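You operate a simulated robot arm through the tools that you are given. There is no shell and no other tool. Be economical: measure what you need, move in short steps, check, and stop when the job is done.

Carry out the task below with a simulated robot arm. There is one attempt and no reset: what you move stays moved.

## Task
Finish the tea in the orange mug: brew it dark, add milk to the line and stir.
Fine: lift the basket out by its handle on to the tea dish; milk jug and spoon back. Set down upright: infuser basket, milk jug.

It is judged by the outcome, as a careful person would: the job done as asked, and still so three seconds after it is handed in. It fails if anything else is knocked over, pushed out of place, dropped, spilled or broken.

## Robot
A 7-joint arm with a two-finger parallel gripper on a trunk, on a base that drives. Base frame: it is fixed to the floor where the robot stands at the start and does not move with it; the origin is under the middle of the robot, x ahead of it, y to its left, z up; the surface under the hand at the start is at about z = 910. Readings come in mm, rad, newtons and seconds.
With the tool pointing down near the work surface it reaches from about 520 to 960 mm from the robot's upright axis, wherever it stands. Its first joint turns from -2.897 to 2.897 rad. Places, roughly: caddy spoon (19x4x2 cm) [600, 400, 900]; infuser basket (18x10x11 cm) [700, 200, 1000]; middle of the tea dish [700, 100, 900]; milk jug (12x7x10 cm) [600, 500, 1000]. Payload 3.91 kg.
Tool frame: the origin (TCP) lies between the finger pads and is the grasp point; the fingertips stand 30 mm ahead of it; z points along the fingers, y is the line along which they close. The gripper opens to 110 mm. The fingers are 20 mm wide and 10 mm thick; the gripper's body (48 by 112 mm) begins 55 mm behind the TCP.
Orientation is that of the tool frame in the base frame, as a unit quaternion [x, y, z, w]. With the fingers straight down and closing along the base's y, the tool's x points along the base's -x, its y along +y and its z along -z.

## Interface
- The arm moves only by the tool send_rows. Its argument "moves" is a list that holds one entry, the list of rows, each a list of 7 numbers: the shift along the base's x, y, z in units of 20 mm (1.0 is 20 mm), then the turn, a rotation vector about the base's x, y, z in units of 6 degrees (1.0 is 6 degrees), then the closure in counts, from 0 (fully open) to 255 (shut). In form: [[[tx, ty, tz, wx, wy, wz, fingers], ...]]. A call has 1 to 20 rows; each row shifts and turns the commanded pose from where the row before left it. A call with a number of a shift or a turn outside -1 to 1 is refused whole. Rows are played at 5 a second. More than 50 mm and 0.15 rad between two rows, or a gripper value outside its range, and nothing of the call is played. A pose out of reach is approached as far as the arm can. The call stops where the force on the tool passes 40 N (or 10 N more than at its start, if that is more) or the arm is blocked; 0.2 s more then pass. Each finger travels about 72 mm/s and halts on what it meets, pressing with about 33 N; the grip force reading is that of the motor and also rises with nothing between the fingers. The clock runs only during rows and for 0.2 s after the last one: add rows that do not move to give the fingers time. It gives the time, the measured TCP pose, the force on the tool (base axes), the opening and the grip force at its end, in the units of the frame above (readings bear some noise), with the torque about the TCP (base axes, N m) and any sound that the robot's microphone picked up, and new pictures: "pictures" is both (left out), scene, wrist or none.
- Cameras (640 x 400 px; columns grow to the right, rows downward): "scene" is now at [235.9, 59.2, 1437.3]; the picture's right is [0.67, -0.74, 0.00], its down [-0.43, -0.39, -0.82] and it looks along [0.61, 0.55, -0.58] (base axes); focal length 250 px, centre (320, 200). "wrist" rides on the gripper at [72, 17, -103] in the tool frame; the picture's right is [-0.23, 0.97, 0.00], its down [-0.76, -0.18, -0.62] and it looks along [-0.61, -0.14, 0.78] (tool axes); focal length 222 px, centre (320, 200). There is no depth. A picture from a camera that has moved, and an enlarged one, comes with that camera's place and axes in the base frame and with its lens.
- move_column(by): slides the trunk up (or, below 0, down) by that many mm; the arm and the scene camera ride with it, the base frame stays. It gives what a move gives, with no picture.
- drive_base(legs): drives the robot by 1 to 6 legs, each [ahead, left, turn to the left] in mm, mm and rad, along the robot's own axes; the way and the turn of a leg run together, so that a leg with both is an arc; at most 1500 mm and 3.142 rad a leg. The arm and the cameras ride along, it lands a little off, and it stops where it bumps. It gives what a move gives, and a new picture of the scene camera.
- pan_tilt(pan, tilt): turns the head with the scene camera to pan (to the left, within 1.501 rad either way) and tilt (down, from -0.506 to 1.204), counted from straight ahead of the robot. It gives what a move gives, and a new picture of the scene camera.
- close_up(camera, box): a new picture of the part [left, top, right, bottom] of that camera's present view, enlarged. The clock stands still meanwhile.
- finish_job(): hands the job in; it is judged then, once.

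Work in short steps. Places have to be worked out from the pictures, the camera data and where the tool is seen: move nearer, look again, correct. Check each grasp and each placing, and mend what went wrong. You have 120 turns and 260 pictures in all, those below and enlarged ones among them. Open the gripper and draw the arm clear of the work before you hand the job in, unless the task says otherwise; then end with one line.

The tools are called after "Call:" as name(argument=value, ...) on one line, values as JSON. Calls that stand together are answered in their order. send_rows: Moves the arm, as the interface text tells. Its arguments: {"type":"object","properties":{"moves":{"type":"array","items":{"type":"array","items":{"type":"array","items":{"type":"number"}}}},"pictures":{"type":"string","enum":["both","scene","wrist","none"]}},"required":["moves"]} The other tools are called the same way: move_column (by) slides the trunk up or down; drive_base (legs) drives the base; pan_tilt (pan, tilt) turns the head that bears the scene camera; close_up (camera, box) takes an enlarged picture of a part of a camera's view; finish_job () hands the job in.

At the start:

```text
clock: 0.0
eef_pos: [483.6, 275.9, 1289.3]
ee_rot: [0.0, 1.0, 0.0, 0.0]
contact_force: [-0.8, 0.4, 0.3]
ft_torque: [-0.03, 0.03, 0.01]
width: 110.0
grasp_force: 0.1
trunk travel left (down, up): [-625.0, 57.0]
robot x, y, heading: [3.9, -0.7, 0.003]
head pan, tilt: [0.735, 0.616]
```

scene: 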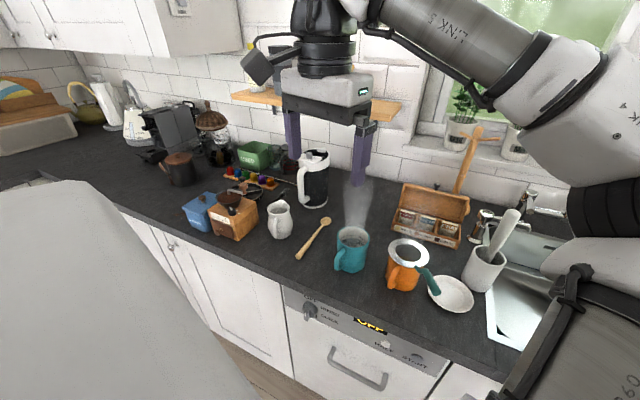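
wrist: 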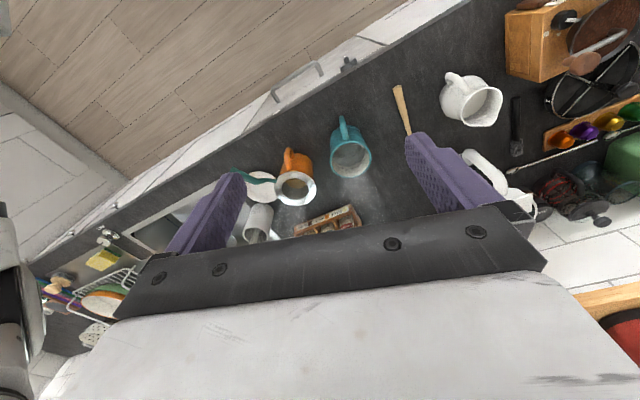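

The scene shows an orange mug with the infuser in it, a teal mug (steaming), milk jug, spoon and tea dish. I'll take enlarged looks at these first.

Call:
close_up(camera="scene", box=[320, 200, 520, 325])

Call:
close_up(camera="scene", box=[180, 140, 380, 265])

Call:
close_up(camera="wrist", box=[220, 80, 420, 205])

```text
3.20 times, centred on (420, 262) of scene
camera zoom: at [235.9, 59.2, 1437.3], right [0.67, -0.74, 0.0], down [-0.43, -0.39, -0.82], along [0.61, 0.55, -0.58], focal length 800 px, centre (0, 0)
```

zoom: 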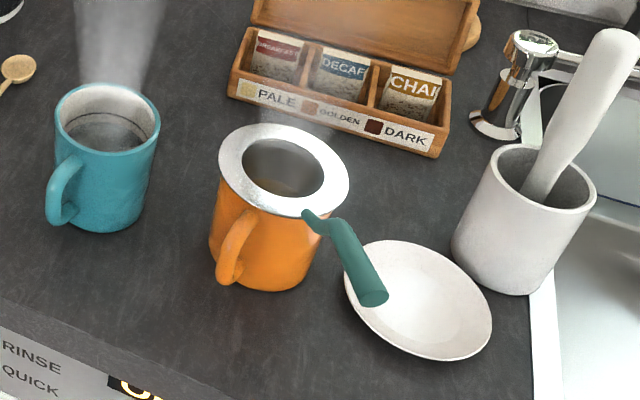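

```text
3.20 times, centred on (280, 202) of scene
camera zoom: at [235.9, 59.2, 1437.3], right [0.67, -0.74, 0.0], down [-0.43, -0.39, -0.82], along [0.61, 0.55, -0.58], focal length 800 px, centre (448, 192)
```

zoom: 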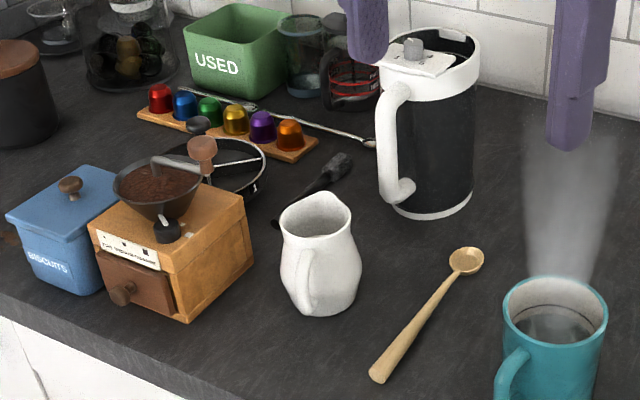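

```text
3.20 times, centred on (320, 142) of wrist
camera zoom: at [409.4, 292.0, 1392.9], right [0.23, 0.97, 0.0], down [0.76, -0.18, 0.62], along [0.61, -0.14, -0.78], focal length 711 px, centre (320, 384)
```

zoom: 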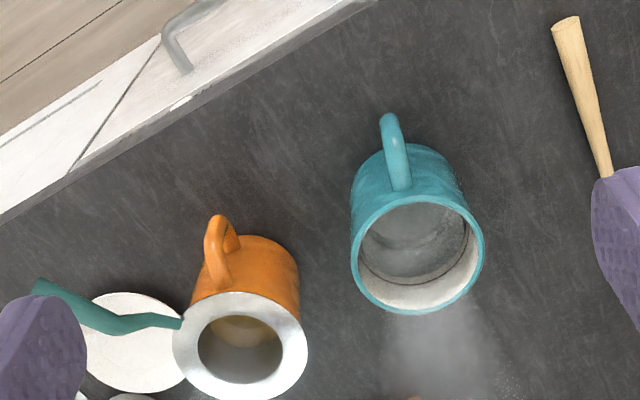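

The handle seems to run from about [640,143,1010] to [580,86,1038]. I'll move above it, yawed 40° so the fingers close across it, and look again.

Call:
send_rows(moves=[[[0.55, -0.89, -0.7, 0, 0, 0.667, 0], [0.55, -0.89, -0.7, 0, 0, 0.667, 0], [0.55, -0.89, -0.7, 0, 0, 0.667, 0], [0.55, -0.89, -0.7, 0, 0, 0.667, 0], [0.55, -0.89, -0.7, 0, 0, 0.667, 0], [0.55, -0.89, -0.7, 0, 0, 0.667, 0], [0.55, -0.89, -0.7, 0, 0, 0.667, 0], [0.55, -0.89, -0.7, 0, 0, 0.667, 0], [0.55, -0.89, -0.7, 0, 0, 0.667, 0], [0.55, -0.89, -0.7, 0, 0, 0.667, 0]]])

```text
clock: 2.2
eef_pos: [592.7, 96.9, 1148.8]
ee_rot: [-0.344, 0.939, 0.0, 0.0]
contact_force: [0.0, -0.2, -1.0]
ft_torque: [-0.03, 0.0, 0.0]
width: 110.3
grasp_force: 0.1
trunk travel left (down, up): [-625.0, 57.0]
robot x, y, heading: [-0.6, 1.7, 0.005]
head pan, tilt: [0.735, 0.616]
camera scene: at [236.1, 58.9, 1437.3], right [0.67, -0.74, 0.0], down [-0.43, -0.39, -0.82], along [0.61, 0.55, -0.58], focal length 250 px, centre (320, 200)
camera wrist: at [524.8, 62.4, 1252.8], right [-0.45, 0.89, 0.0], down [0.7, 0.35, 0.62], along [0.56, 0.28, -0.78], focal length 222 px, centre (320, 200)
```

scene: 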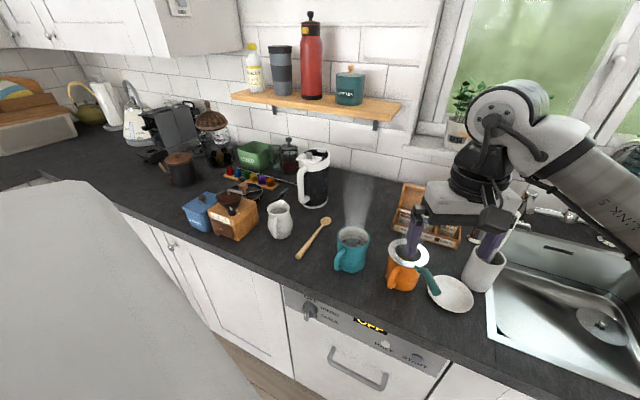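
wrist: 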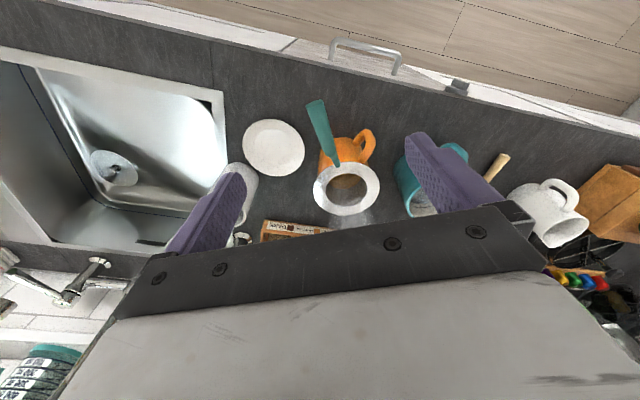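

Call:
close_up(camera="wrist", box=[240, 90, 400, 250])

Call:
close_up(camera="scene", box=[370, 180, 490, 320])

```text
2.50 times, centred on (320, 170) of wrist
camera zoom: at [524.8, 62.4, 1252.8], right [-0.45, 0.89, 0.0], down [0.7, 0.35, 0.62], along [0.56, 0.28, -0.78], focal length 555 px, centre (320, 275)
```

zoom: 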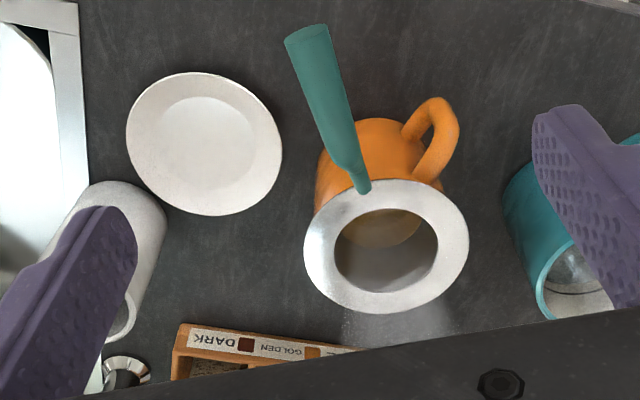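

```text
2.86 times, centred on (430, 250) of scene
camera zoom: at [236.1, 58.9, 1437.3], right [0.67, -0.74, 0.0], down [-0.43, -0.39, -0.82], along [0.61, 0.55, -0.58], focal length 714 px, centre (6, 57)
```

zoom: 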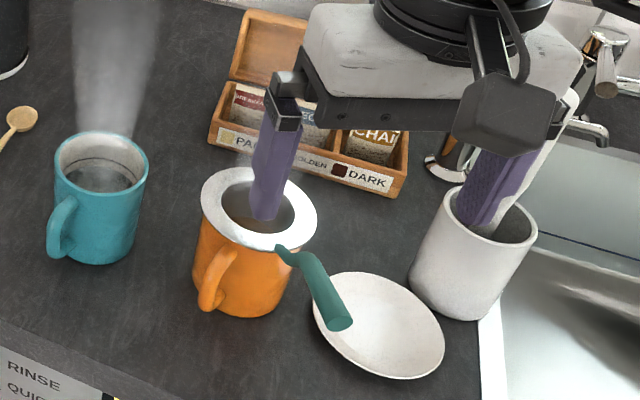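

The handle centre is at roughly [603,106,1035] and its axis matches the 41° yaw. I'll part-close the fingers to about 50 mm so they clear the mug handle, and descend to just above it.

Call:
send_rows(moves=[[[0.1, 0.08, -0.7, 0, 0, 0, 139], [0.1, 0.08, -0.7, 0, 0, 0, 139], [0.1, 0.08, -0.7, 0, 0, 0, 139], [0.1, 0.08, -0.7, 0, 0, 0, 139], [0.1, 0.08, -0.7, 0, 0, 0, 139], [0, 0, 0, 0, 0, 0, 139]]])

Call:
close_up(camera="wrist", box=[220, 60, 440, 220])

```text
clock: 3.6
eef_pos: [603.2, 105.3, 1079.8]
ee_rot: [-0.342, 0.94, -0.001, 0.0]
contact_force: [0.4, 0.1, -0.6]
ft_torque: [0.0, -0.01, 0.01]
width: 50.2
grasp_force: 0.1
trunk travel left (down, up): [-625.0, 57.0]
robot x, y, heading: [0.7, -1.2, 0.001]
head pan, tilt: [0.735, 0.616]
camera scene: at [235.9, 59.2, 1437.3], right [0.67, -0.74, 0.0], down [-0.43, -0.39, -0.82], along [0.61, 0.55, -0.58], focal length 250 px, centre (320, 200)
camera wrist: at [535.3, 71.0, 1183.4], right [-0.45, 0.89, 0.0], down [0.7, 0.35, 0.62], along [0.56, 0.28, -0.78], focal length 222 px, centre (320, 200)
```

scene: 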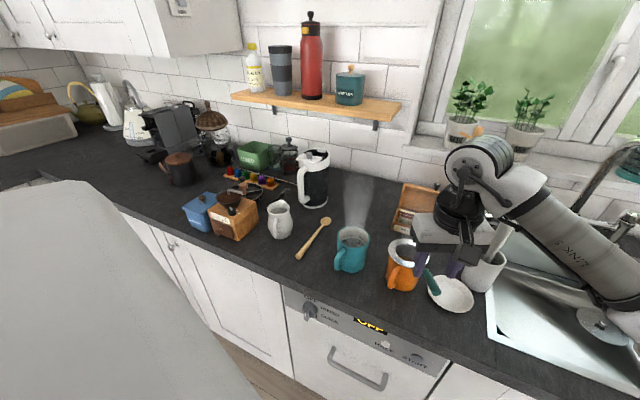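
wrist: 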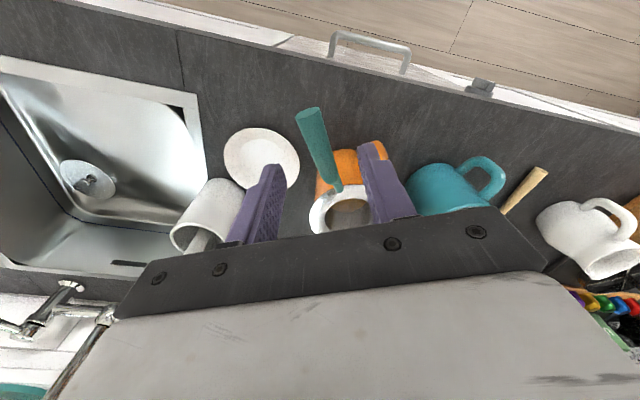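

```text
2.50 times, centred on (330, 140) of wrist
camera zoom: at [535.3, 71.0, 1183.4], right [-0.45, 0.89, 0.0], down [0.7, 0.35, 0.62], along [0.56, 0.28, -0.78], focal length 555 px, centre (295, 350)
```

zoom: 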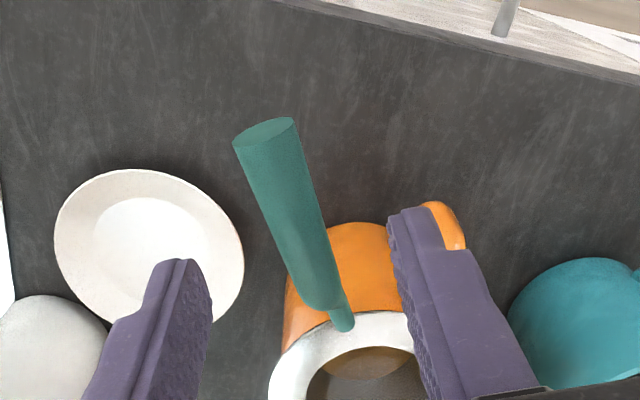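

Fingers straddle the handle well. Descend 44 mm and close gently on it.

Call:
send_rows(moves=[[[0, 0, -0.75, 0, 0, 0, 139], [0, 0, -0.75, 0, 0, 0, 139], [0, 0, -0.7, 0, 0, 0, 139], [0, 0, 0, 0, 0, 0, 139], [0, 0, 0, 0, 0, 0, 139]]])

Call:
close_up(camera="wrist", box=[240, 70, 440, 220])

Call:
close_up(camera="scene", box=[370, 220, 480, 310])

```text
clock: 4.8
eef_pos: [601.8, 104.5, 1034.6]
ee_rot: [-0.342, 0.94, 0.001, 0.0]
contact_force: [0.1, -0.3, -0.2]
ft_torque: [0.0, -0.01, 0.05]
width: 50.0
grasp_force: 0.1
trunk travel left (down, up): [-625.0, 57.0]
robot x, y, heading: [-1.2, 0.8, 0.0]
head pan, tilt: [0.735, 0.616]
camera scene: at [236.0, 59.2, 1437.3], right [0.67, -0.74, 0.0], down [-0.43, -0.39, -0.82], along [0.61, 0.55, -0.58], focal length 250 px, centre (320, 200)
camera wrist: at [535.6, 71.3, 1138.5], right [-0.45, 0.89, 0.0], down [0.7, 0.35, 0.62], along [0.56, 0.28, -0.78], focal length 222 px, centre (320, 200)
```

scene: 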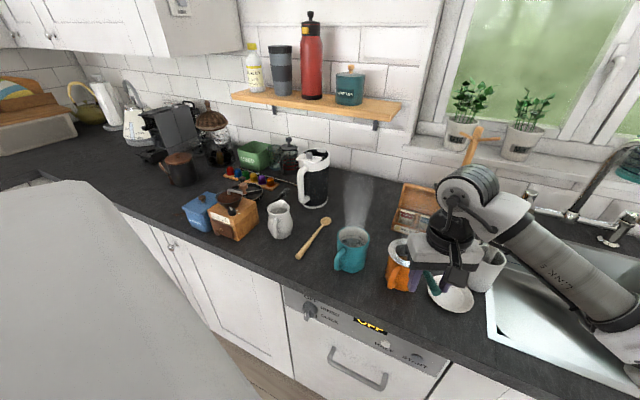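
wrist: 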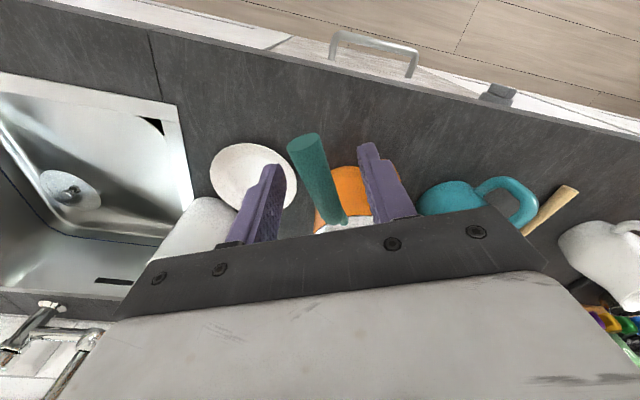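

```text
2.67 times, centred on (340, 145) of wrist
camera zoom: at [535.6, 71.3, 1138.5], right [-0.45, 0.89, 0.0], down [0.7, 0.35, 0.62], along [0.56, 0.28, -0.78], focal length 592 px, centre (267, 347)
```

zoom: 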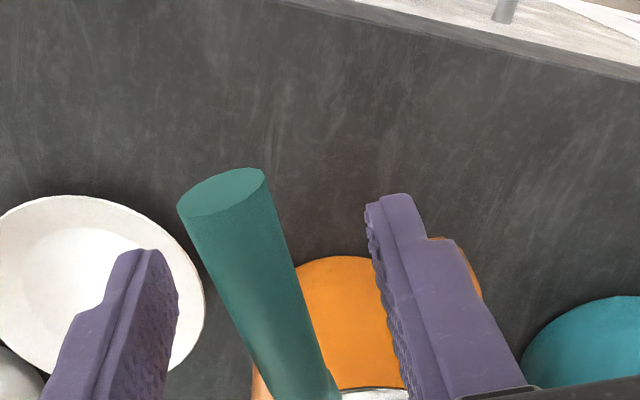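

```text
4.44 times, centred on (425, 265) of scene
camera zoom: at [236.0, 59.2, 1437.3], right [0.67, -0.74, 0.0], down [-0.43, -0.39, -0.82], along [0.61, 0.55, -0.58], focal length 1111 px, centre (-147, -89)
```

zoom: 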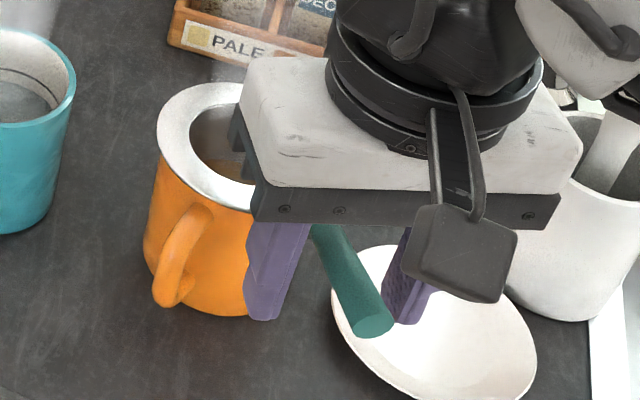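

The handle is centred between the fingers; close on it now.

Call:
send_rows(moves=[[[0, 0, 0, 0, 0, 0, 180], [0, 0, 0, 0, 0, 0, 255], [0, 0, 0, 0, 0, 0, 255], [0, 0, 0, 0, 0, 0, 255]]], pictures="wrist")

Call:
close_up(camera="scene", box=[370, 180, 480, 310])

```text
clock: 5.8
eef_pos: [603.7, 105.4, 1034.6]
ee_rot: [-0.342, 0.94, 0.0, 0.0]
contact_force: [-1.0, 1.8, 1.7]
ft_torque: [0.08, -0.13, 0.19]
width: 16.0
grasp_force: 32.6
trunk travel left (down, up): [-625.0, 57.0]
robot x, y, heading: [2.3, 2.4, -0.001]
head pan, tilt: [0.735, 0.616]
camera wrist: at [535.5, 71.5, 1138.7], right [-0.45, 0.89, 0.0], down [0.7, 0.35, 0.62], along [0.56, 0.28, -0.78], focal length 222 px, centre (320, 200)
```

wrist: 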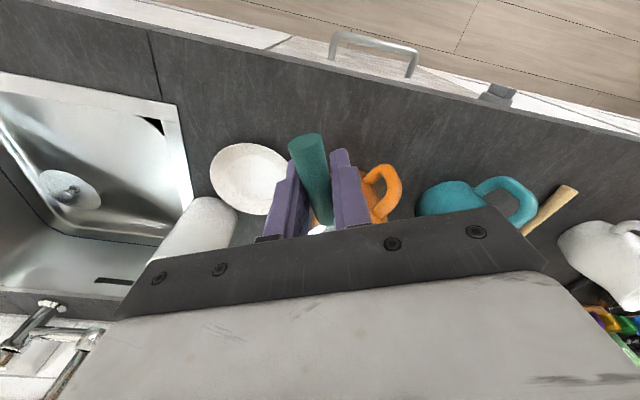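

```text
3.08 times, centred on (425, 245) of scene
camera zoom: at [235.8, 59.4, 1437.4], right [0.67, -0.74, 0.0], down [-0.43, -0.39, -0.82], along [0.61, 0.55, -0.58], focal length 769 px, centre (-3, 62)
```

zoom: 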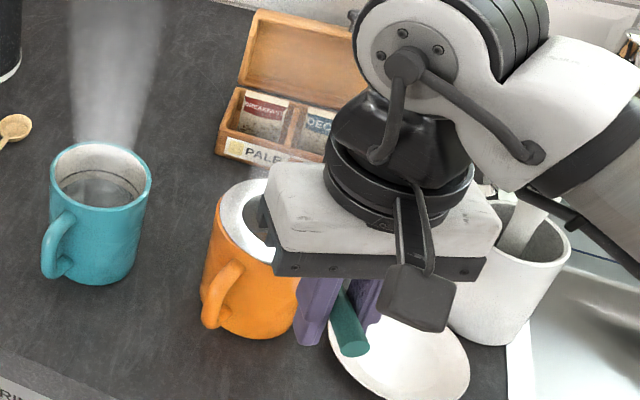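

Gripped (16 mm). Now I check the tea's colour over time before lifting; wait 4 s and zoom on the tea.

Call:
close_up(camera="scene", box=[385, 230, 435, 262])

Call:
send_rows(moves=[[[0, 0, 0, 0, 0, 0, 255], [0, 0, 0, 0, 0, 0, 255], [0, 0, 0, 0, 0, 0, 255], [0, 0, 0, 0, 0, 0, 255], [0, 0, 0, 0, 0, 0, 255], [0, 0, 0, 0, 0, 0, 255], [0, 0, 0, 0, 0, 0, 255], [0, 0, 0, 0, 0, 0, 255], [0, 0, 0, 0, 0, 0, 255], [0, 0, 0, 0, 0, 0, 255], [0, 0, 0, 0, 0, 0, 255], [0, 0, 0, 0, 0, 0, 255], [0, 0, 0, 0, 0, 0, 255], [0, 0, 0, 0, 0, 0, 255], [0, 0, 0, 0, 0, 0, 255], [0, 0, 0, 0, 0, 0, 255], [0, 0, 0, 0, 0, 0, 255], [0, 0, 0, 0, 0, 0, 255], [0, 0, 0, 0, 0, 0, 255], [0, 0, 0, 0, 0, 0, 255]]], pictures="none")

Call:
close_up(camera="scene", box=[385, 230, 435, 262])

```text
12.50 times, centred on (410, 246) of scene
camera zoom: at [235.8, 59.4, 1437.4], right [0.67, -0.74, 0.0], down [-0.43, -0.39, -0.82], along [0.61, 0.55, -0.58], focal length 3125 px, centre (-805, -375)
```

zoom: 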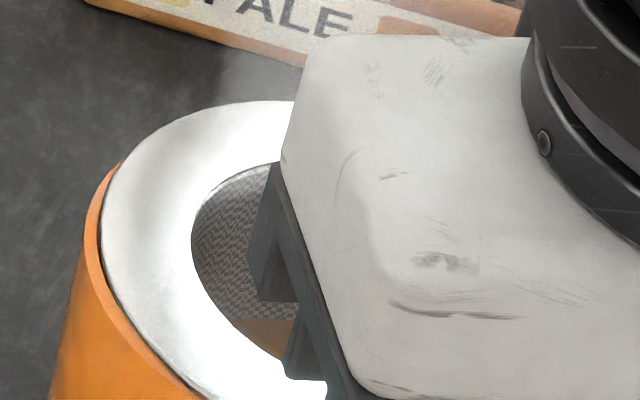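

```text
clock: 10.0
eef_pos: [602.4, 105.5, 1034.3]
ee_rot: [-0.342, 0.94, 0.0, 0.0]
contact_force: [-1.0, 2.9, 1.1]
ft_torque: [0.1, -0.1, 0.2]
width: 15.7
grasp_force: 33.8
trunk travel left (down, up): [-625.0, 57.0]
robot x, y, heading: [-1.3, 0.8, 0.002]
head pan, tilt: [0.735, 0.616]
```

```text
12.50 times, centred on (410, 246) of scene
camera zoom: at [235.8, 59.4, 1437.3], right [0.67, -0.74, 0.0], down [-0.43, -0.39, -0.82], along [0.61, 0.55, -0.58], focal length 3125 px, centre (-805, -375)
```

zoom: 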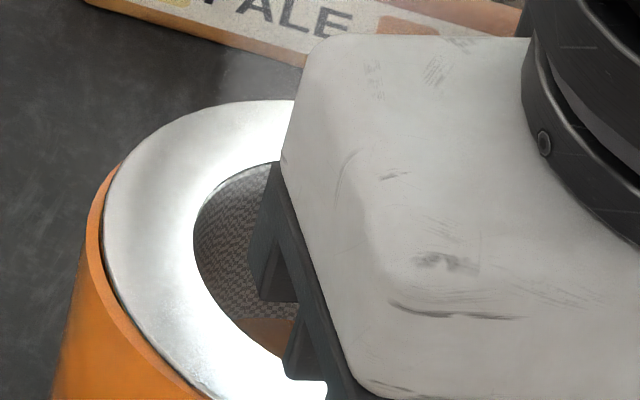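

Liquid shows amber at the lower right of the basket. I'll let it brew longer, tracking that patch.

Call:
close_up(camera="scene", box=[398, 249, 414, 259])

Call:
send_rows(moves=[[[0, 0, 0, 0, 0, 0, 255], [0, 0, 0, 0, 0, 0, 255], [0, 0, 0, 0, 0, 0, 255], [0, 0, 0, 0, 0, 0, 255], [0, 0, 0, 0, 0, 0, 255], [0, 0, 0, 0, 0, 0, 255], [0, 0, 0, 0, 0, 0, 255], [0, 0, 0, 0, 0, 0, 255], [0, 0, 0, 0, 0, 0, 255], [0, 0, 0, 0, 0, 0, 255], [0, 0, 0, 0, 0, 0, 255], [0, 0, 0, 0, 0, 0, 255], [0, 0, 0, 0, 0, 0, 255], [0, 0, 0, 0, 0, 0, 255], [0, 0, 0, 0, 0, 0, 255], [0, 0, 0, 0, 0, 0, 255], [0, 0, 0, 0, 0, 0, 255], [0, 0, 0, 0, 0, 0, 255], [0, 0, 0, 0, 0, 0, 255], [0, 0, 0, 0, 0, 0, 255]]], pictures="none")

Call:
send_rows(moves=[[[0, 0, 0, 0, 0, 0, 255], [0, 0, 0, 0, 0, 0, 255], [0, 0, 0, 0, 0, 0, 255], [0, 0, 0, 0, 0, 0, 255], [0, 0, 0, 0, 0, 0, 255], [0, 0, 0, 0, 0, 0, 255], [0, 0, 0, 0, 0, 0, 255], [0, 0, 0, 0, 0, 0, 255], [0, 0, 0, 0, 0, 0, 255], [0, 0, 0, 0, 0, 0, 255], [0, 0, 0, 0, 0, 0, 255], [0, 0, 0, 0, 0, 0, 255], [0, 0, 0, 0, 0, 0, 255], [0, 0, 0, 0, 0, 0, 255], [0, 0, 0, 0, 0, 0, 255], [0, 0, 0, 0, 0, 0, 255], [0, 0, 0, 0, 0, 0, 255], [0, 0, 0, 0, 0, 0, 255], [0, 0, 0, 0, 0, 0, 255], [0, 0, 0, 0, 0, 0, 255]]], pictures="none")

Call:
close_up(camera="scene", box=[398, 249, 414, 259])

```text
16.00 times, centred on (406, 254) of scene
camera zoom: at [235.8, 59.4, 1437.3], right [0.67, -0.74, 0.0], down [-0.43, -0.39, -0.82], along [0.61, 0.55, -0.58], focal length 4000 px, centre (-1056, -664)
```

zoom: 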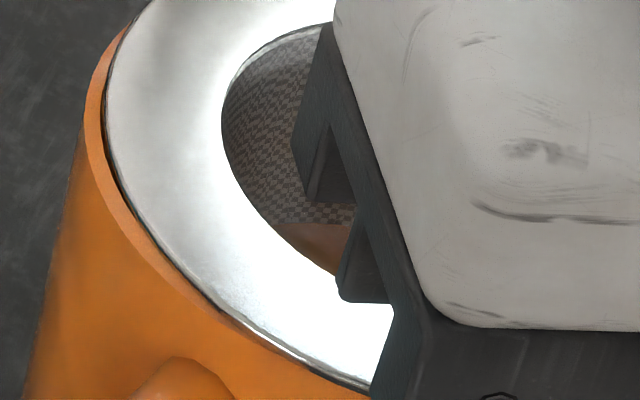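

```text
clock: 14.2
eef_pos: [601.8, 105.9, 1034.8]
ee_rot: [-0.342, 0.94, -0.001, 0.0]
contact_force: [-1.6, 1.8, 0.5]
ft_torque: [0.07, -0.13, 0.19]
width: 15.7
grasp_force: 33.3
trunk travel left (down, up): [-625.0, 57.0]
robot x, y, heading: [-1.2, -0.1, -0.001]
head pan, tilt: [0.735, 0.616]
```

```text
clock: 18.4
eef_pos: [602.4, 104.5, 1035.0]
ee_rot: [-0.342, 0.94, -0.001, 0.0]
contact_force: [-0.5, 1.9, 1.4]
ft_torque: [0.08, -0.06, 0.15]
width: 15.7
grasp_force: 33.0
trunk travel left (down, up): [-625.0, 57.0]
robot x, y, heading: [-0.9, -2.2, -0.004]
head pan, tilt: [0.735, 0.616]
```

```text
16.00 times, centred on (406, 254) of scene
camera zoom: at [235.8, 59.4, 1437.3], right [0.67, -0.74, 0.0], down [-0.43, -0.39, -0.82], along [0.61, 0.55, -0.58], focal length 4000 px, centre (-1056, -664)
```

zoom: 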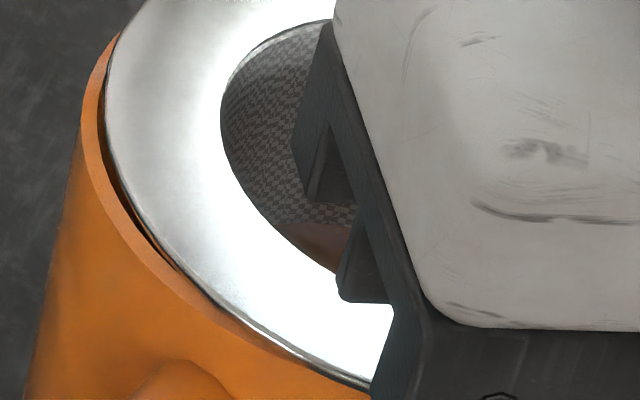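

The liquid is darkening (amber to brown). Keep brewing.

Call:
send_rows(moves=[[[0, 0, 0, 0, 0, 0, 255], [0, 0, 0, 0, 0, 0, 255], [0, 0, 0, 0, 0, 0, 255], [0, 0, 0, 0, 0, 0, 255], [0, 0, 0, 0, 0, 0, 255], [0, 0, 0, 0, 0, 0, 255], [0, 0, 0, 0, 0, 0, 255], [0, 0, 0, 0, 0, 0, 255], [0, 0, 0, 0, 0, 0, 255], [0, 0, 0, 0, 0, 0, 255], [0, 0, 0, 0, 0, 0, 255], [0, 0, 0, 0, 0, 0, 255], [0, 0, 0, 0, 0, 0, 255], [0, 0, 0, 0, 0, 0, 255], [0, 0, 0, 0, 0, 0, 255], [0, 0, 0, 0, 0, 0, 255], [0, 0, 0, 0, 0, 0, 255], [0, 0, 0, 0, 0, 0, 255], [0, 0, 0, 0, 0, 0, 255], [0, 0, 0, 0, 0, 0, 255]]], pictures="none")

Call:
send_rows(moves=[[[0, 0, 0, 0, 0, 0, 255], [0, 0, 0, 0, 0, 0, 255], [0, 0, 0, 0, 0, 0, 255], [0, 0, 0, 0, 0, 0, 255], [0, 0, 0, 0, 0, 0, 255], [0, 0, 0, 0, 0, 0, 255], [0, 0, 0, 0, 0, 0, 255], [0, 0, 0, 0, 0, 0, 255], [0, 0, 0, 0, 0, 0, 255], [0, 0, 0, 0, 0, 0, 255], [0, 0, 0, 0, 0, 0, 255], [0, 0, 0, 0, 0, 0, 255], [0, 0, 0, 0, 0, 0, 255], [0, 0, 0, 0, 0, 0, 255], [0, 0, 0, 0, 0, 0, 255], [0, 0, 0, 0, 0, 0, 255], [0, 0, 0, 0, 0, 0, 255], [0, 0, 0, 0, 0, 0, 255], [0, 0, 0, 0, 0, 0, 255], [0, 0, 0, 0, 0, 0, 255]]], pictures="none")

Call:
close_up(camera="scene", box=[398, 249, 414, 259])

```text
clock: 22.6
eef_pos: [602.7, 103.7, 1034.4]
ee_rot: [-0.342, 0.94, 0.0, 0.0]
contact_force: [-1.0, 1.9, 0.5]
ft_torque: [0.03, -0.07, 0.15]
width: 15.7
grasp_force: 33.2
trunk travel left (down, up): [-625.0, 57.0]
robot x, y, heading: [3.4, 0.6, 0.003]
head pan, tilt: [0.735, 0.616]
```

```text
clock: 26.8
eef_pos: [602.8, 105.0, 1033.5]
ee_rot: [-0.341, 0.94, 0.0, -0.001]
contact_force: [-0.1, 0.9, 1.0]
ft_torque: [0.06, -0.06, 0.14]
width: 15.7
grasp_force: 32.9
trunk travel left (down, up): [-625.0, 57.0]
robot x, y, heading: [3.2, 0.1, 0.004]
head pan, tilt: [0.735, 0.616]
```

```text
16.00 times, centred on (406, 254) of scene
camera zoom: at [235.9, 59.3, 1437.3], right [0.67, -0.74, 0.0], down [-0.43, -0.39, -0.82], along [0.61, 0.55, -0.58], focal length 4000 px, centre (-1056, -664)
```

zoom: 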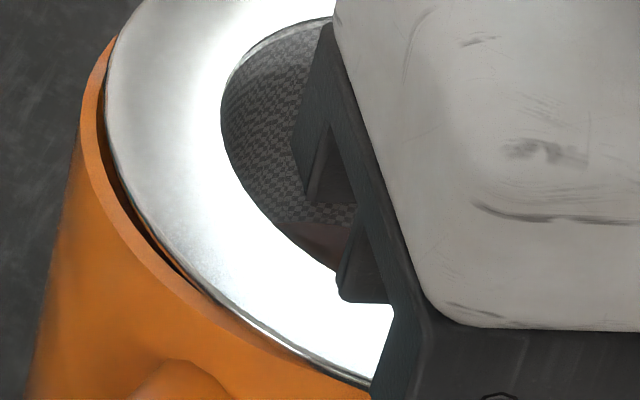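

Nearly dark. Compare against the DARK swatch on the box.

Call:
close_up(camera="scene", box=[390, 205, 470, 255])

Call:
send_rows(moves=[[[0, 0, 0, 0, 0, 0, 255], [0, 0, 0, 0, 0, 0, 255], [0, 0, 0, 0, 0, 0, 255], [0, 0, 0, 0, 0, 0, 255], [0, 0, 0, 0, 0, 0, 255], [0, 0, 0, 0, 0, 0, 255], [0, 0, 0, 0, 0, 0, 255], [0, 0, 0, 0, 0, 0, 255], [0, 0, 0, 0, 0, 0, 255], [0, 0, 0, 0, 0, 0, 255], [0, 0, 0, 0, 0, 0, 255], [0, 0, 0, 0, 0, 0, 255], [0, 0, 0, 0, 0, 0, 255], [0, 0, 0, 0, 0, 0, 255], [0, 0, 0, 0, 0, 0, 255], [0, 0, 0, 0, 0, 0, 255], [0, 0, 0, 0, 0, 0, 255], [0, 0, 0, 0, 0, 0, 255], [0, 0, 0, 0, 0, 0, 255], [0, 0, 0, 0, 0, 0, 255]]], pictures="none")

Call:
close_up(camera="scene", box=[398, 249, 414, 259])

```text
8.00 times, centred on (430, 230) of scene
camera zoom: at [235.9, 59.3, 1437.3], right [0.67, -0.74, 0.0], down [-0.43, -0.39, -0.82], along [0.61, 0.55, -0.58], focal length 2000 px, centre (-560, -40)
```

zoom: 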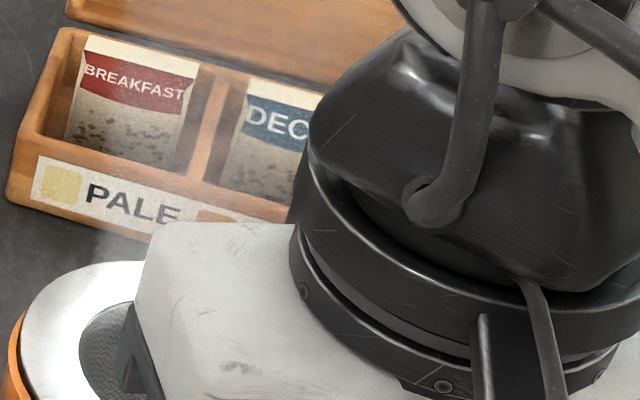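

```text
clock: 31.0
eef_pos: [602.3, 104.7, 1033.9]
ee_rot: [-0.341, 0.94, 0.0, -0.001]
contact_force: [-0.2, 1.5, 0.7]
ft_torque: [0.0, 0.0, 0.08]
width: 15.4
grasp_force: 32.8
trunk travel left (down, up): [-625.0, 57.0]
robot x, y, heading: [1.3, 4.7, 0.001]
head pan, tilt: [0.735, 0.616]
```

```text
16.00 times, centred on (406, 254) of scene
camera zoom: at [235.9, 59.3, 1437.3], right [0.67, -0.74, 0.0], down [-0.43, -0.39, -0.82], along [0.61, 0.55, -0.58], focal length 4000 px, centre (-1056, -664)
```

zoom: 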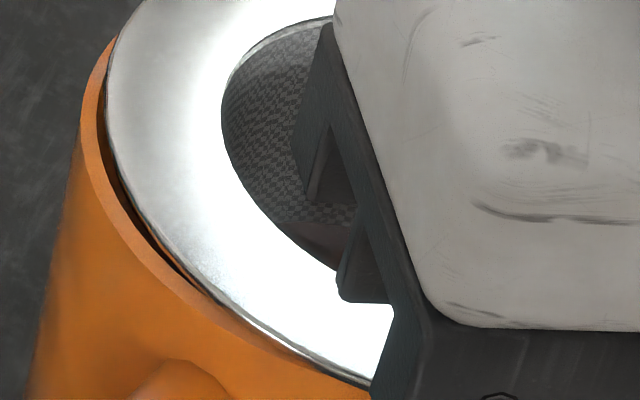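

Colour change has levelled off at a dark brown, so brew is dark. Lift the basket straight up 60 mm first.

Call:
send_rows(moves=[[[0, 0, 0.3, 0, 0, 0, 255], [0, 0, 0.45, 0, 0, 0, 255], [0, 0, 0.45, 0, 0, 0, 255], [0, 0, 0.6, 0, 0, 0, 255], [0, 0, 0.6, 0, 0, 0, 255], [0, 0, 0.6, 0, 0, 0, 255]]])

Call:
close_up(camera="scene", box=[360, 180, 500, 320])

```text
clock: 32.4
eef_pos: [602.5, 105.2, 1094.6]
ee_rot: [-0.342, 0.94, 0.001, 0.0]
contact_force: [-0.1, 0.2, -1.8]
ft_torque: [-0.02, 0.07, 0.01]
width: 15.8
grasp_force: 32.6
trunk travel left (down, up): [-625.0, 57.0]
robot x, y, heading: [1.6, -1.7, -0.001]
head pan, tilt: [0.735, 0.616]
camera scene: at [235.9, 59.2, 1437.3], right [0.67, -0.74, 0.0], down [-0.43, -0.39, -0.82], along [0.61, 0.55, -0.58], focal length 250 px, centre (320, 200)
camera wrist: at [535.2, 72.0, 1199.6], right [-0.45, 0.89, 0.0], down [0.7, 0.35, 0.62], along [0.56, 0.28, -0.78], focal length 222 px, centre (320, 200)
```

scene: 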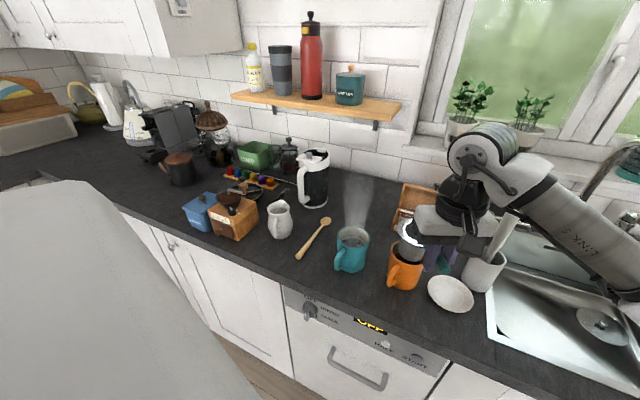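
wrist: 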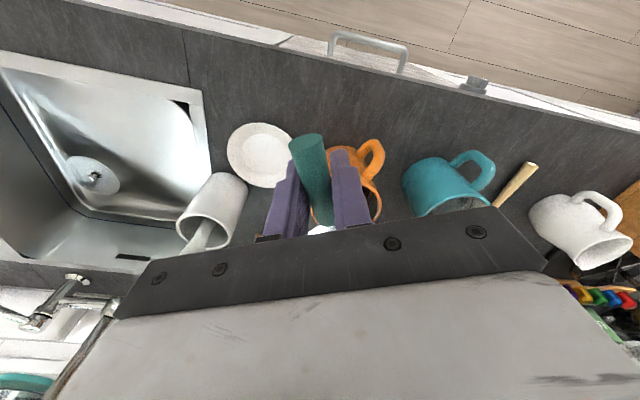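

```text
2.86 times, centred on (430, 250) of scene
camera zoom: at [235.9, 59.2, 1437.3], right [0.67, -0.74, 0.0], down [-0.43, -0.39, -0.82], along [0.61, 0.55, -0.58], focal length 714 px, centre (6, 57)
```

zoom: 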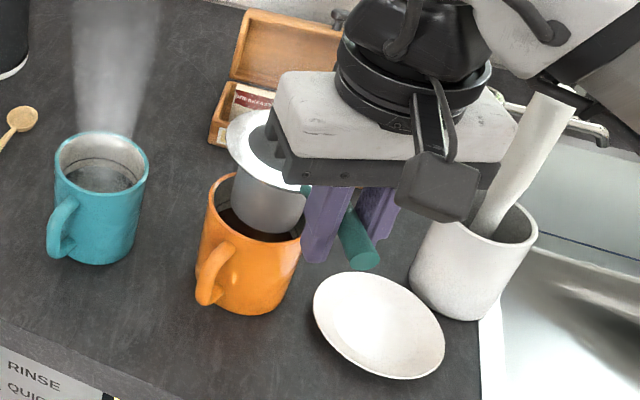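

Basket comes out cleanly with mug staying put. Lift another 50 mm, pause over the mug to drain, and then check.

Call:
send_rows(moves=[[[0, 0, 0.6, 0, 0, 0, 255], [0, 0, 0.6, 0, 0, 0, 255], [0, 0, 0.6, 0, 0, 0, 255], [0, 0, 0.6, 0, 0, 0, 255], [0, 0, 0, 0, 0, 0, 255], [0, 0, 0, 0, 0, 0, 255], [0, 0, 0, 0, 0, 0, 255], [0, 0, 0, 0, 0, 0, 255], [0, 0, 0, 0, 0, 0, 255], [0, 0, 0, 0, 0, 0, 255], [0, 0, 0, 0, 0, 0, 255], [0, 0, 0, 0, 0, 0, 255], [0, 0, 0, 0, 0, 0, 255], [0, 0, 0, 0, 0, 0, 255], [0, 0, 0, 0, 0, 0, 255]]], pictures="none")

Call:
close_up(camera="scene", box=[360, 180, 500, 320])

```text
clock: 35.6
eef_pos: [604.1, 105.7, 1143.4]
ee_rot: [-0.342, 0.94, 0.0, 0.0]
contact_force: [0.6, 1.0, 0.2]
ft_torque: [-0.04, 0.08, -0.01]
width: 15.5
grasp_force: 32.9
trunk travel left (down, up): [-625.0, 57.0]
robot x, y, heading: [-0.6, -0.8, 0.0]
head pan, tilt: [0.735, 0.616]
```

```text
2.86 times, centred on (430, 250) of scene
camera zoom: at [236.0, 59.2, 1437.3], right [0.67, -0.74, 0.0], down [-0.43, -0.39, -0.82], along [0.61, 0.55, -0.58], focal length 714 px, centre (6, 57)
```

zoom: 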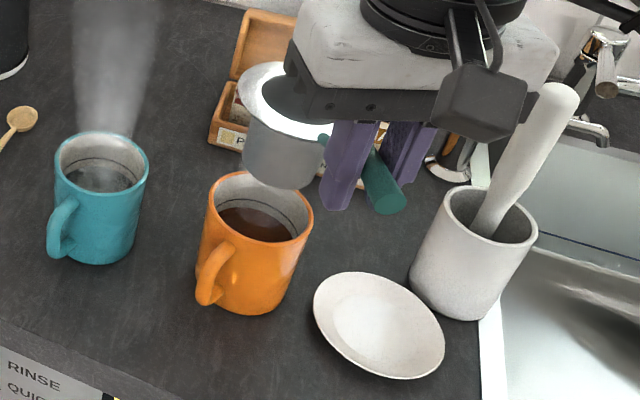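

Tea is dark and the milk line is visible just above the tea. Move the basket over the dish (delta ≈ [39,-104]).

Call:
send_rows(moves=[[[0.325, -0.867, 0, 0, 0, 0, 255], [0.325, -0.867, 0, 0, 0, 0, 255], [0.325, -0.867, 0, 0, 0, 0, 255], [0.325, -0.867, 0, 0, 0, 0, 255], [0.325, -0.867, 0, 0, 0, 0, 255], [0.325, -0.867, 0, 0, 0, 0, 255], [0, 0, -0.9, 0, 0, 0, 255], [0, 0, -0.9, 0, 0, 0, 255], [0, 0, -0.9, 0, 0, 0, 255], [0, 0, -0.9, 0, 0, 0, 255], [0, 0, 0, 0, 0, 0, 255]]])

Call:
close_up(camera="scene", box=[380, 200, 520, 320])

Call:
close_up(camera="wrist", box=[200, 80, 420, 220])

```text
clock: 38.0
eef_pos: [641.8, 1.3, 1070.5]
ee_rot: [-0.342, 0.94, 0.001, 0.0]
contact_force: [0.4, -0.6, -1.2]
ft_torque: [-0.02, 0.05, 0.0]
width: 15.7
grasp_force: 32.8
trunk travel left (down, up): [-625.0, 57.0]
robot x, y, heading: [-1.5, 1.9, -0.001]
head pan, tilt: [0.735, 0.616]
camera scene: at [235.9, 59.3, 1437.3], right [0.67, -0.74, 0.0], down [-0.43, -0.39, -0.82], along [0.61, 0.55, -0.58], focal length 250 px, centre (320, 200)
camera wrist: at [576.0, -32.1, 1174.8], right [-0.45, 0.89, 0.0], down [0.7, 0.35, 0.62], along [0.56, 0.28, -0.78], focal length 222 px, centre (320, 200)
```

scene: 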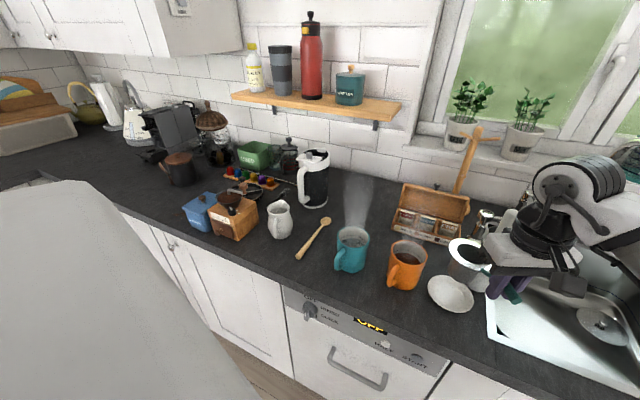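
wrist: 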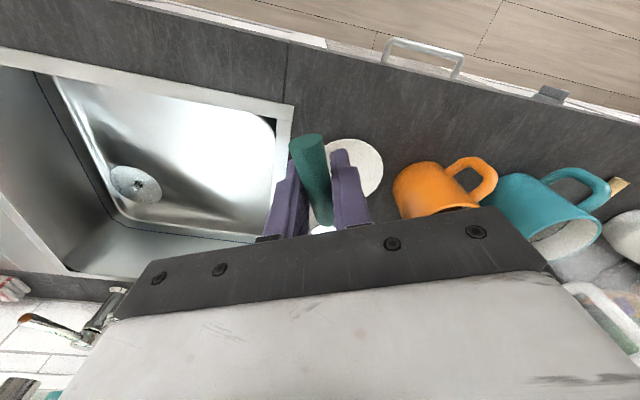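

```text
3.33 times, centred on (450, 260) of scene
camera zoom: at [235.9, 59.3, 1437.3], right [0.67, -0.74, 0.0], down [-0.43, -0.39, -0.82], along [0.61, 0.55, -0.58], focal length 833 px, centre (-113, 0)
```

zoom: 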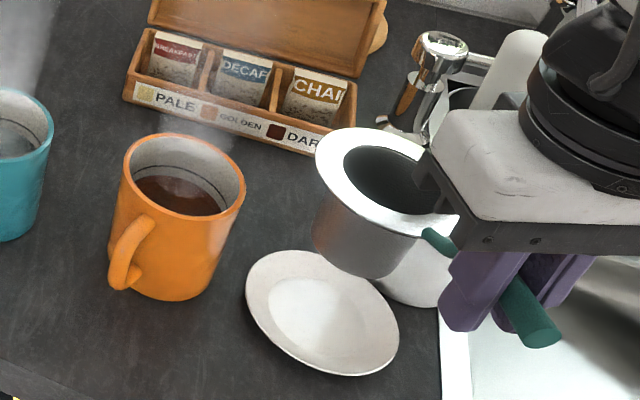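

```text
2.86 times, centred on (310, 150) of wrist
camera zoom: at [576.0, -32.1, 1174.8], right [-0.45, 0.89, 0.0], down [0.7, 0.35, 0.62], along [0.56, 0.28, -0.78], focal length 635 px, centre (349, 343)
```

zoom: 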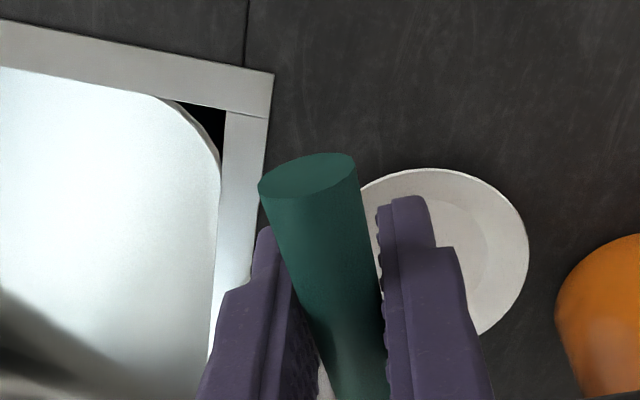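

The basket looks ~9 mm too far in x relative to the dish. Shift back and descend to about 15 mm above the dish, then check.

Call:
send_rows(moves=[[[-0.15, -0.03, -0.6, 0, 0, 0, 255], [-0.15, -0.03, -0.6, 0, 0, 0, 255], [-0.15, -0.04, -0.6, 0, 0, 0, 255], [0, 0, -0.4, 0, 0, 0, 255], [0, 0, 0, 0, 0, 0, 255]]], pictures="none")

Call:
close_up(camera="scene", box=[410, 220, 510, 320])

Call:
close_up(camera="wrist", box=[200, 80, 420, 220])

```text
clock: 39.2
eef_pos: [632.6, -0.7, 1026.2]
ee_rot: [-0.342, 0.94, 0.0, 0.0]
contact_force: [-0.3, 0.6, -0.4]
ft_torque: [-0.03, 0.05, 0.0]
width: 15.9
grasp_force: 32.8
trunk travel left (down, up): [-625.0, 57.0]
robot x, y, heading: [0.1, -2.3, -0.005]
head pan, tilt: [0.735, 0.616]
```

```text
4.00 times, centred on (460, 270) of scene
camera zoom: at [236.0, 59.2, 1437.3], right [0.67, -0.74, 0.0], down [-0.43, -0.39, -0.82], along [0.61, 0.55, -0.58], focal length 1000 px, centre (-240, -80)
```

zoom: 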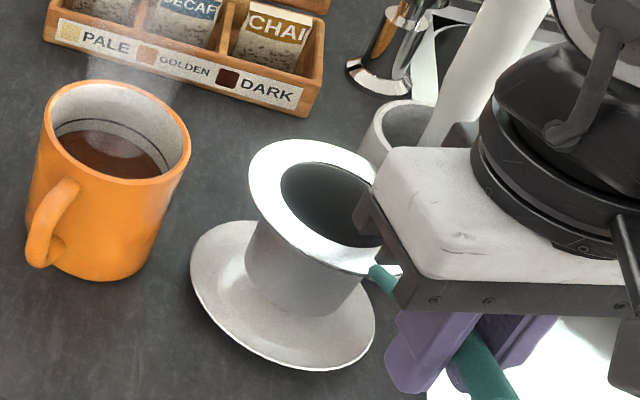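

```text
2.86 times, centred on (310, 150) of wrist
camera zoom: at [566.4, -34.3, 1130.2], right [-0.45, 0.89, 0.0], down [0.7, 0.35, 0.62], along [0.56, 0.28, -0.78], focal length 635 px, centre (349, 343)
```

zoom: 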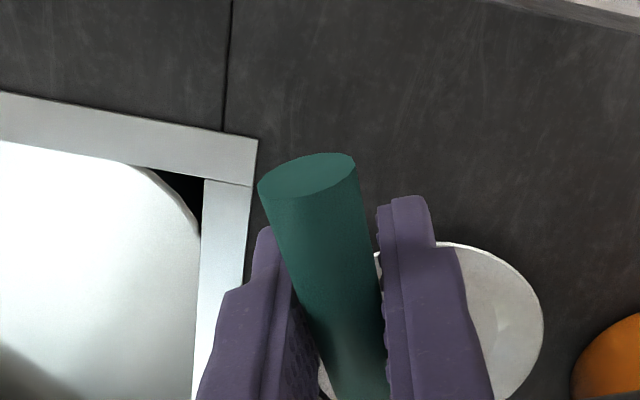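

Basket bottom looks about 8 mm right of the dish centre. Shift [-6,+6] and descend gently until contact.

Call:
send_rows(moves=[[[-0.3, 0.3, 0, 0, 0, 0, 255], [0, 0, -0.2, 0, 0, 0, 255], [0, 0, -0.2, 0, 0, 0, 255], [0, 0, 0, 0, 0, 0, 255]]], pictures="none")

Call:
close_up(camera="scene", box=[410, 220, 510, 320])

```text
clock: 40.2
eef_pos: [626.9, 4.8, 1018.8]
ee_rot: [-0.342, 0.94, 0.0, 0.0]
contact_force: [-0.8, -1.1, -0.4]
ft_torque: [-0.04, 0.03, 0.01]
width: 15.6
grasp_force: 32.7
trunk travel left (down, up): [-625.0, 57.0]
robot x, y, heading: [1.6, -1.3, 0.001]
head pan, tilt: [0.735, 0.616]
```

```text
4.00 times, centred on (460, 270) of scene
camera zoom: at [236.0, 59.2, 1437.3], right [0.67, -0.74, 0.0], down [-0.43, -0.39, -0.82], along [0.61, 0.55, -0.58], focal length 1000 px, centre (-240, -80)
```

zoom: 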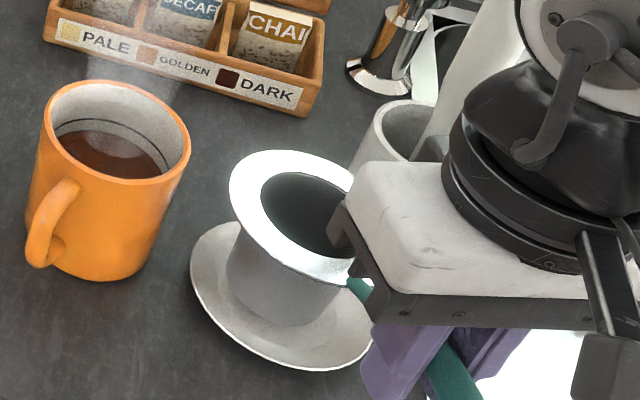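

Centred well now. Lower a few mm at a time watching force.

Call:
send_rows(moves=[[[0, 0, -0.1, 0, 0, 0, 255], [0, 0, -0.1, 0, 0, 0, 255], [0, 0, -0.1, 0, 0, 0, 255], [0, 0, 0, 0, 0, 0, 255]]], pictures="none")

Call:
close_up(camera="scene", box=[410, 220, 510, 320])

```text
clock: 41.2
eef_pos: [626.7, 5.1, 1011.7]
ee_rot: [-0.342, 0.94, 0.0, 0.0]
contact_force: [1.0, 0.5, -0.4]
ft_torque: [-0.06, 0.05, -0.04]
width: 15.7
grasp_force: 32.8
trunk travel left (down, up): [-625.0, 57.0]
robot x, y, heading: [-1.6, 1.8, -0.004]
head pan, tilt: [0.735, 0.616]
```

```text
4.00 times, centred on (460, 270) of scene
camera zoom: at [236.0, 59.2, 1437.3], right [0.67, -0.74, 0.0], down [-0.43, -0.39, -0.82], along [0.61, 0.55, -0.58], focal length 1000 px, centre (-240, -80)
```

zoom: 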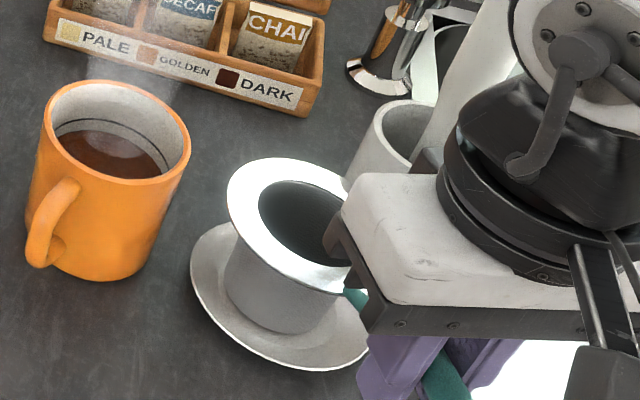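

Call:
send_rows(moves=[[[0, 0, -0.1, 0, 0, 0, 255], [0, 0, -0.1, 0, 0, 0, 255], [0, 0, -0.05, 0, 0, 0, 255], [0, 0, 0, 0, 0, 0, 255]]], pictures="none")

Call:
close_up(camera="scene", box=[410, 220, 510, 320])

```text
clock: 42.2
eef_pos: [626.4, 4.5, 1008.5]
ee_rot: [-0.342, 0.94, 0.0, 0.001]
contact_force: [-4.9, -1.0, 13.9]
ft_torque: [0.47, -0.58, 0.13]
width: 15.9
grasp_force: 33.1
trunk travel left (down, up): [-625.0, 57.0]
robot x, y, heading: [-1.5, 0.1, 0.001]
head pan, tilt: [0.735, 0.616]
```

```text
4.00 times, centred on (460, 270) of scene
camera zoom: at [234.2, 59.0, 1437.8], right [0.67, -0.74, 0.0], down [-0.43, -0.39, -0.82], along [0.61, 0.55, -0.58], focal length 1000 px, centre (-240, -80)
```

zoom: 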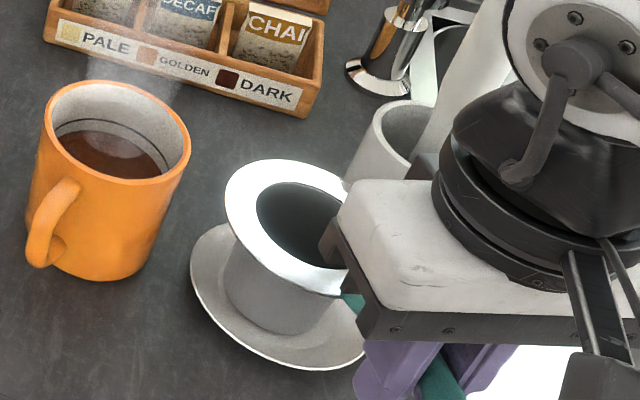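

Contact at z≈1009. Relieve a little and open the fingers.

Call:
send_rows(moves=[[[0, 0, 0.09, 0, 0, 0, 255], [0, 0, 0, 0, 0, 0, 255], [0, 0, 0, 0, 0, 0, 190], [0, 0, 0, 0, 0, 0, 139], [0, 0, 0, 0, 0, 0, 139]]])

Call:
close_up(camera="scene", box=[410, 220, 510, 320])

```text
clock: 43.4
eef_pos: [626.4, 5.5, 1009.7]
ee_rot: [-0.342, 0.94, 0.0, 0.0]
contact_force: [0.1, -0.1, 0.2]
ft_torque: [-0.01, 0.01, 0.02]
width: 50.1
grasp_force: 0.0
trunk travel left (down, up): [-625.0, 57.0]
robot x, y, heading: [4.7, 3.2, -0.003]
head pan, tilt: [0.735, 0.616]
camera scene: at [235.9, 59.2, 1437.3], right [0.67, -0.74, 0.0], down [-0.43, -0.39, -0.82], along [0.61, 0.55, -0.58], focal length 250 px, centre (320, 200)
camera wrist: at [560.1, -28.4, 1113.6], right [-0.45, 0.89, 0.0], down [0.7, 0.35, 0.62], along [0.56, 0.28, -0.78], focal length 222 px, centre (320, 200)
```

scene: 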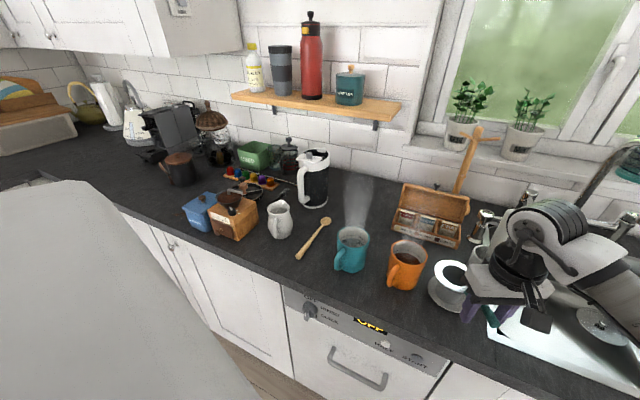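
wrist: 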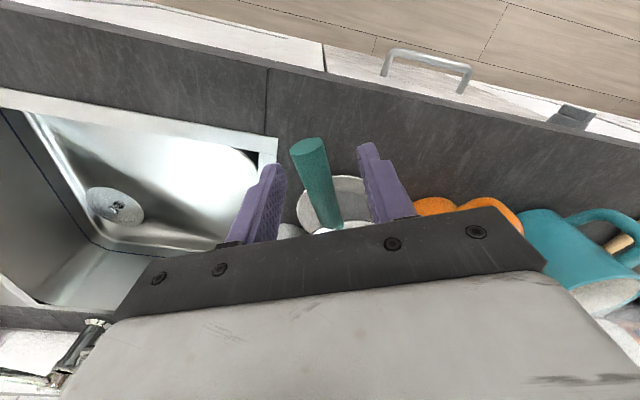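

```text
4.00 times, centred on (460, 270) of scene
camera zoom: at [235.9, 59.2, 1437.3], right [0.67, -0.74, 0.0], down [-0.43, -0.39, -0.82], along [0.61, 0.55, -0.58], focal length 1000 px, centre (-240, -80)
```

zoom: 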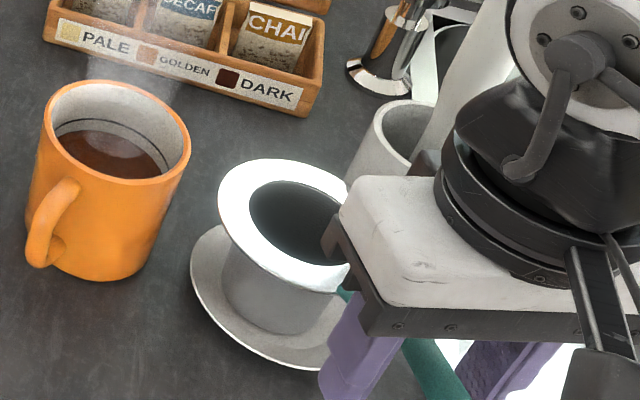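

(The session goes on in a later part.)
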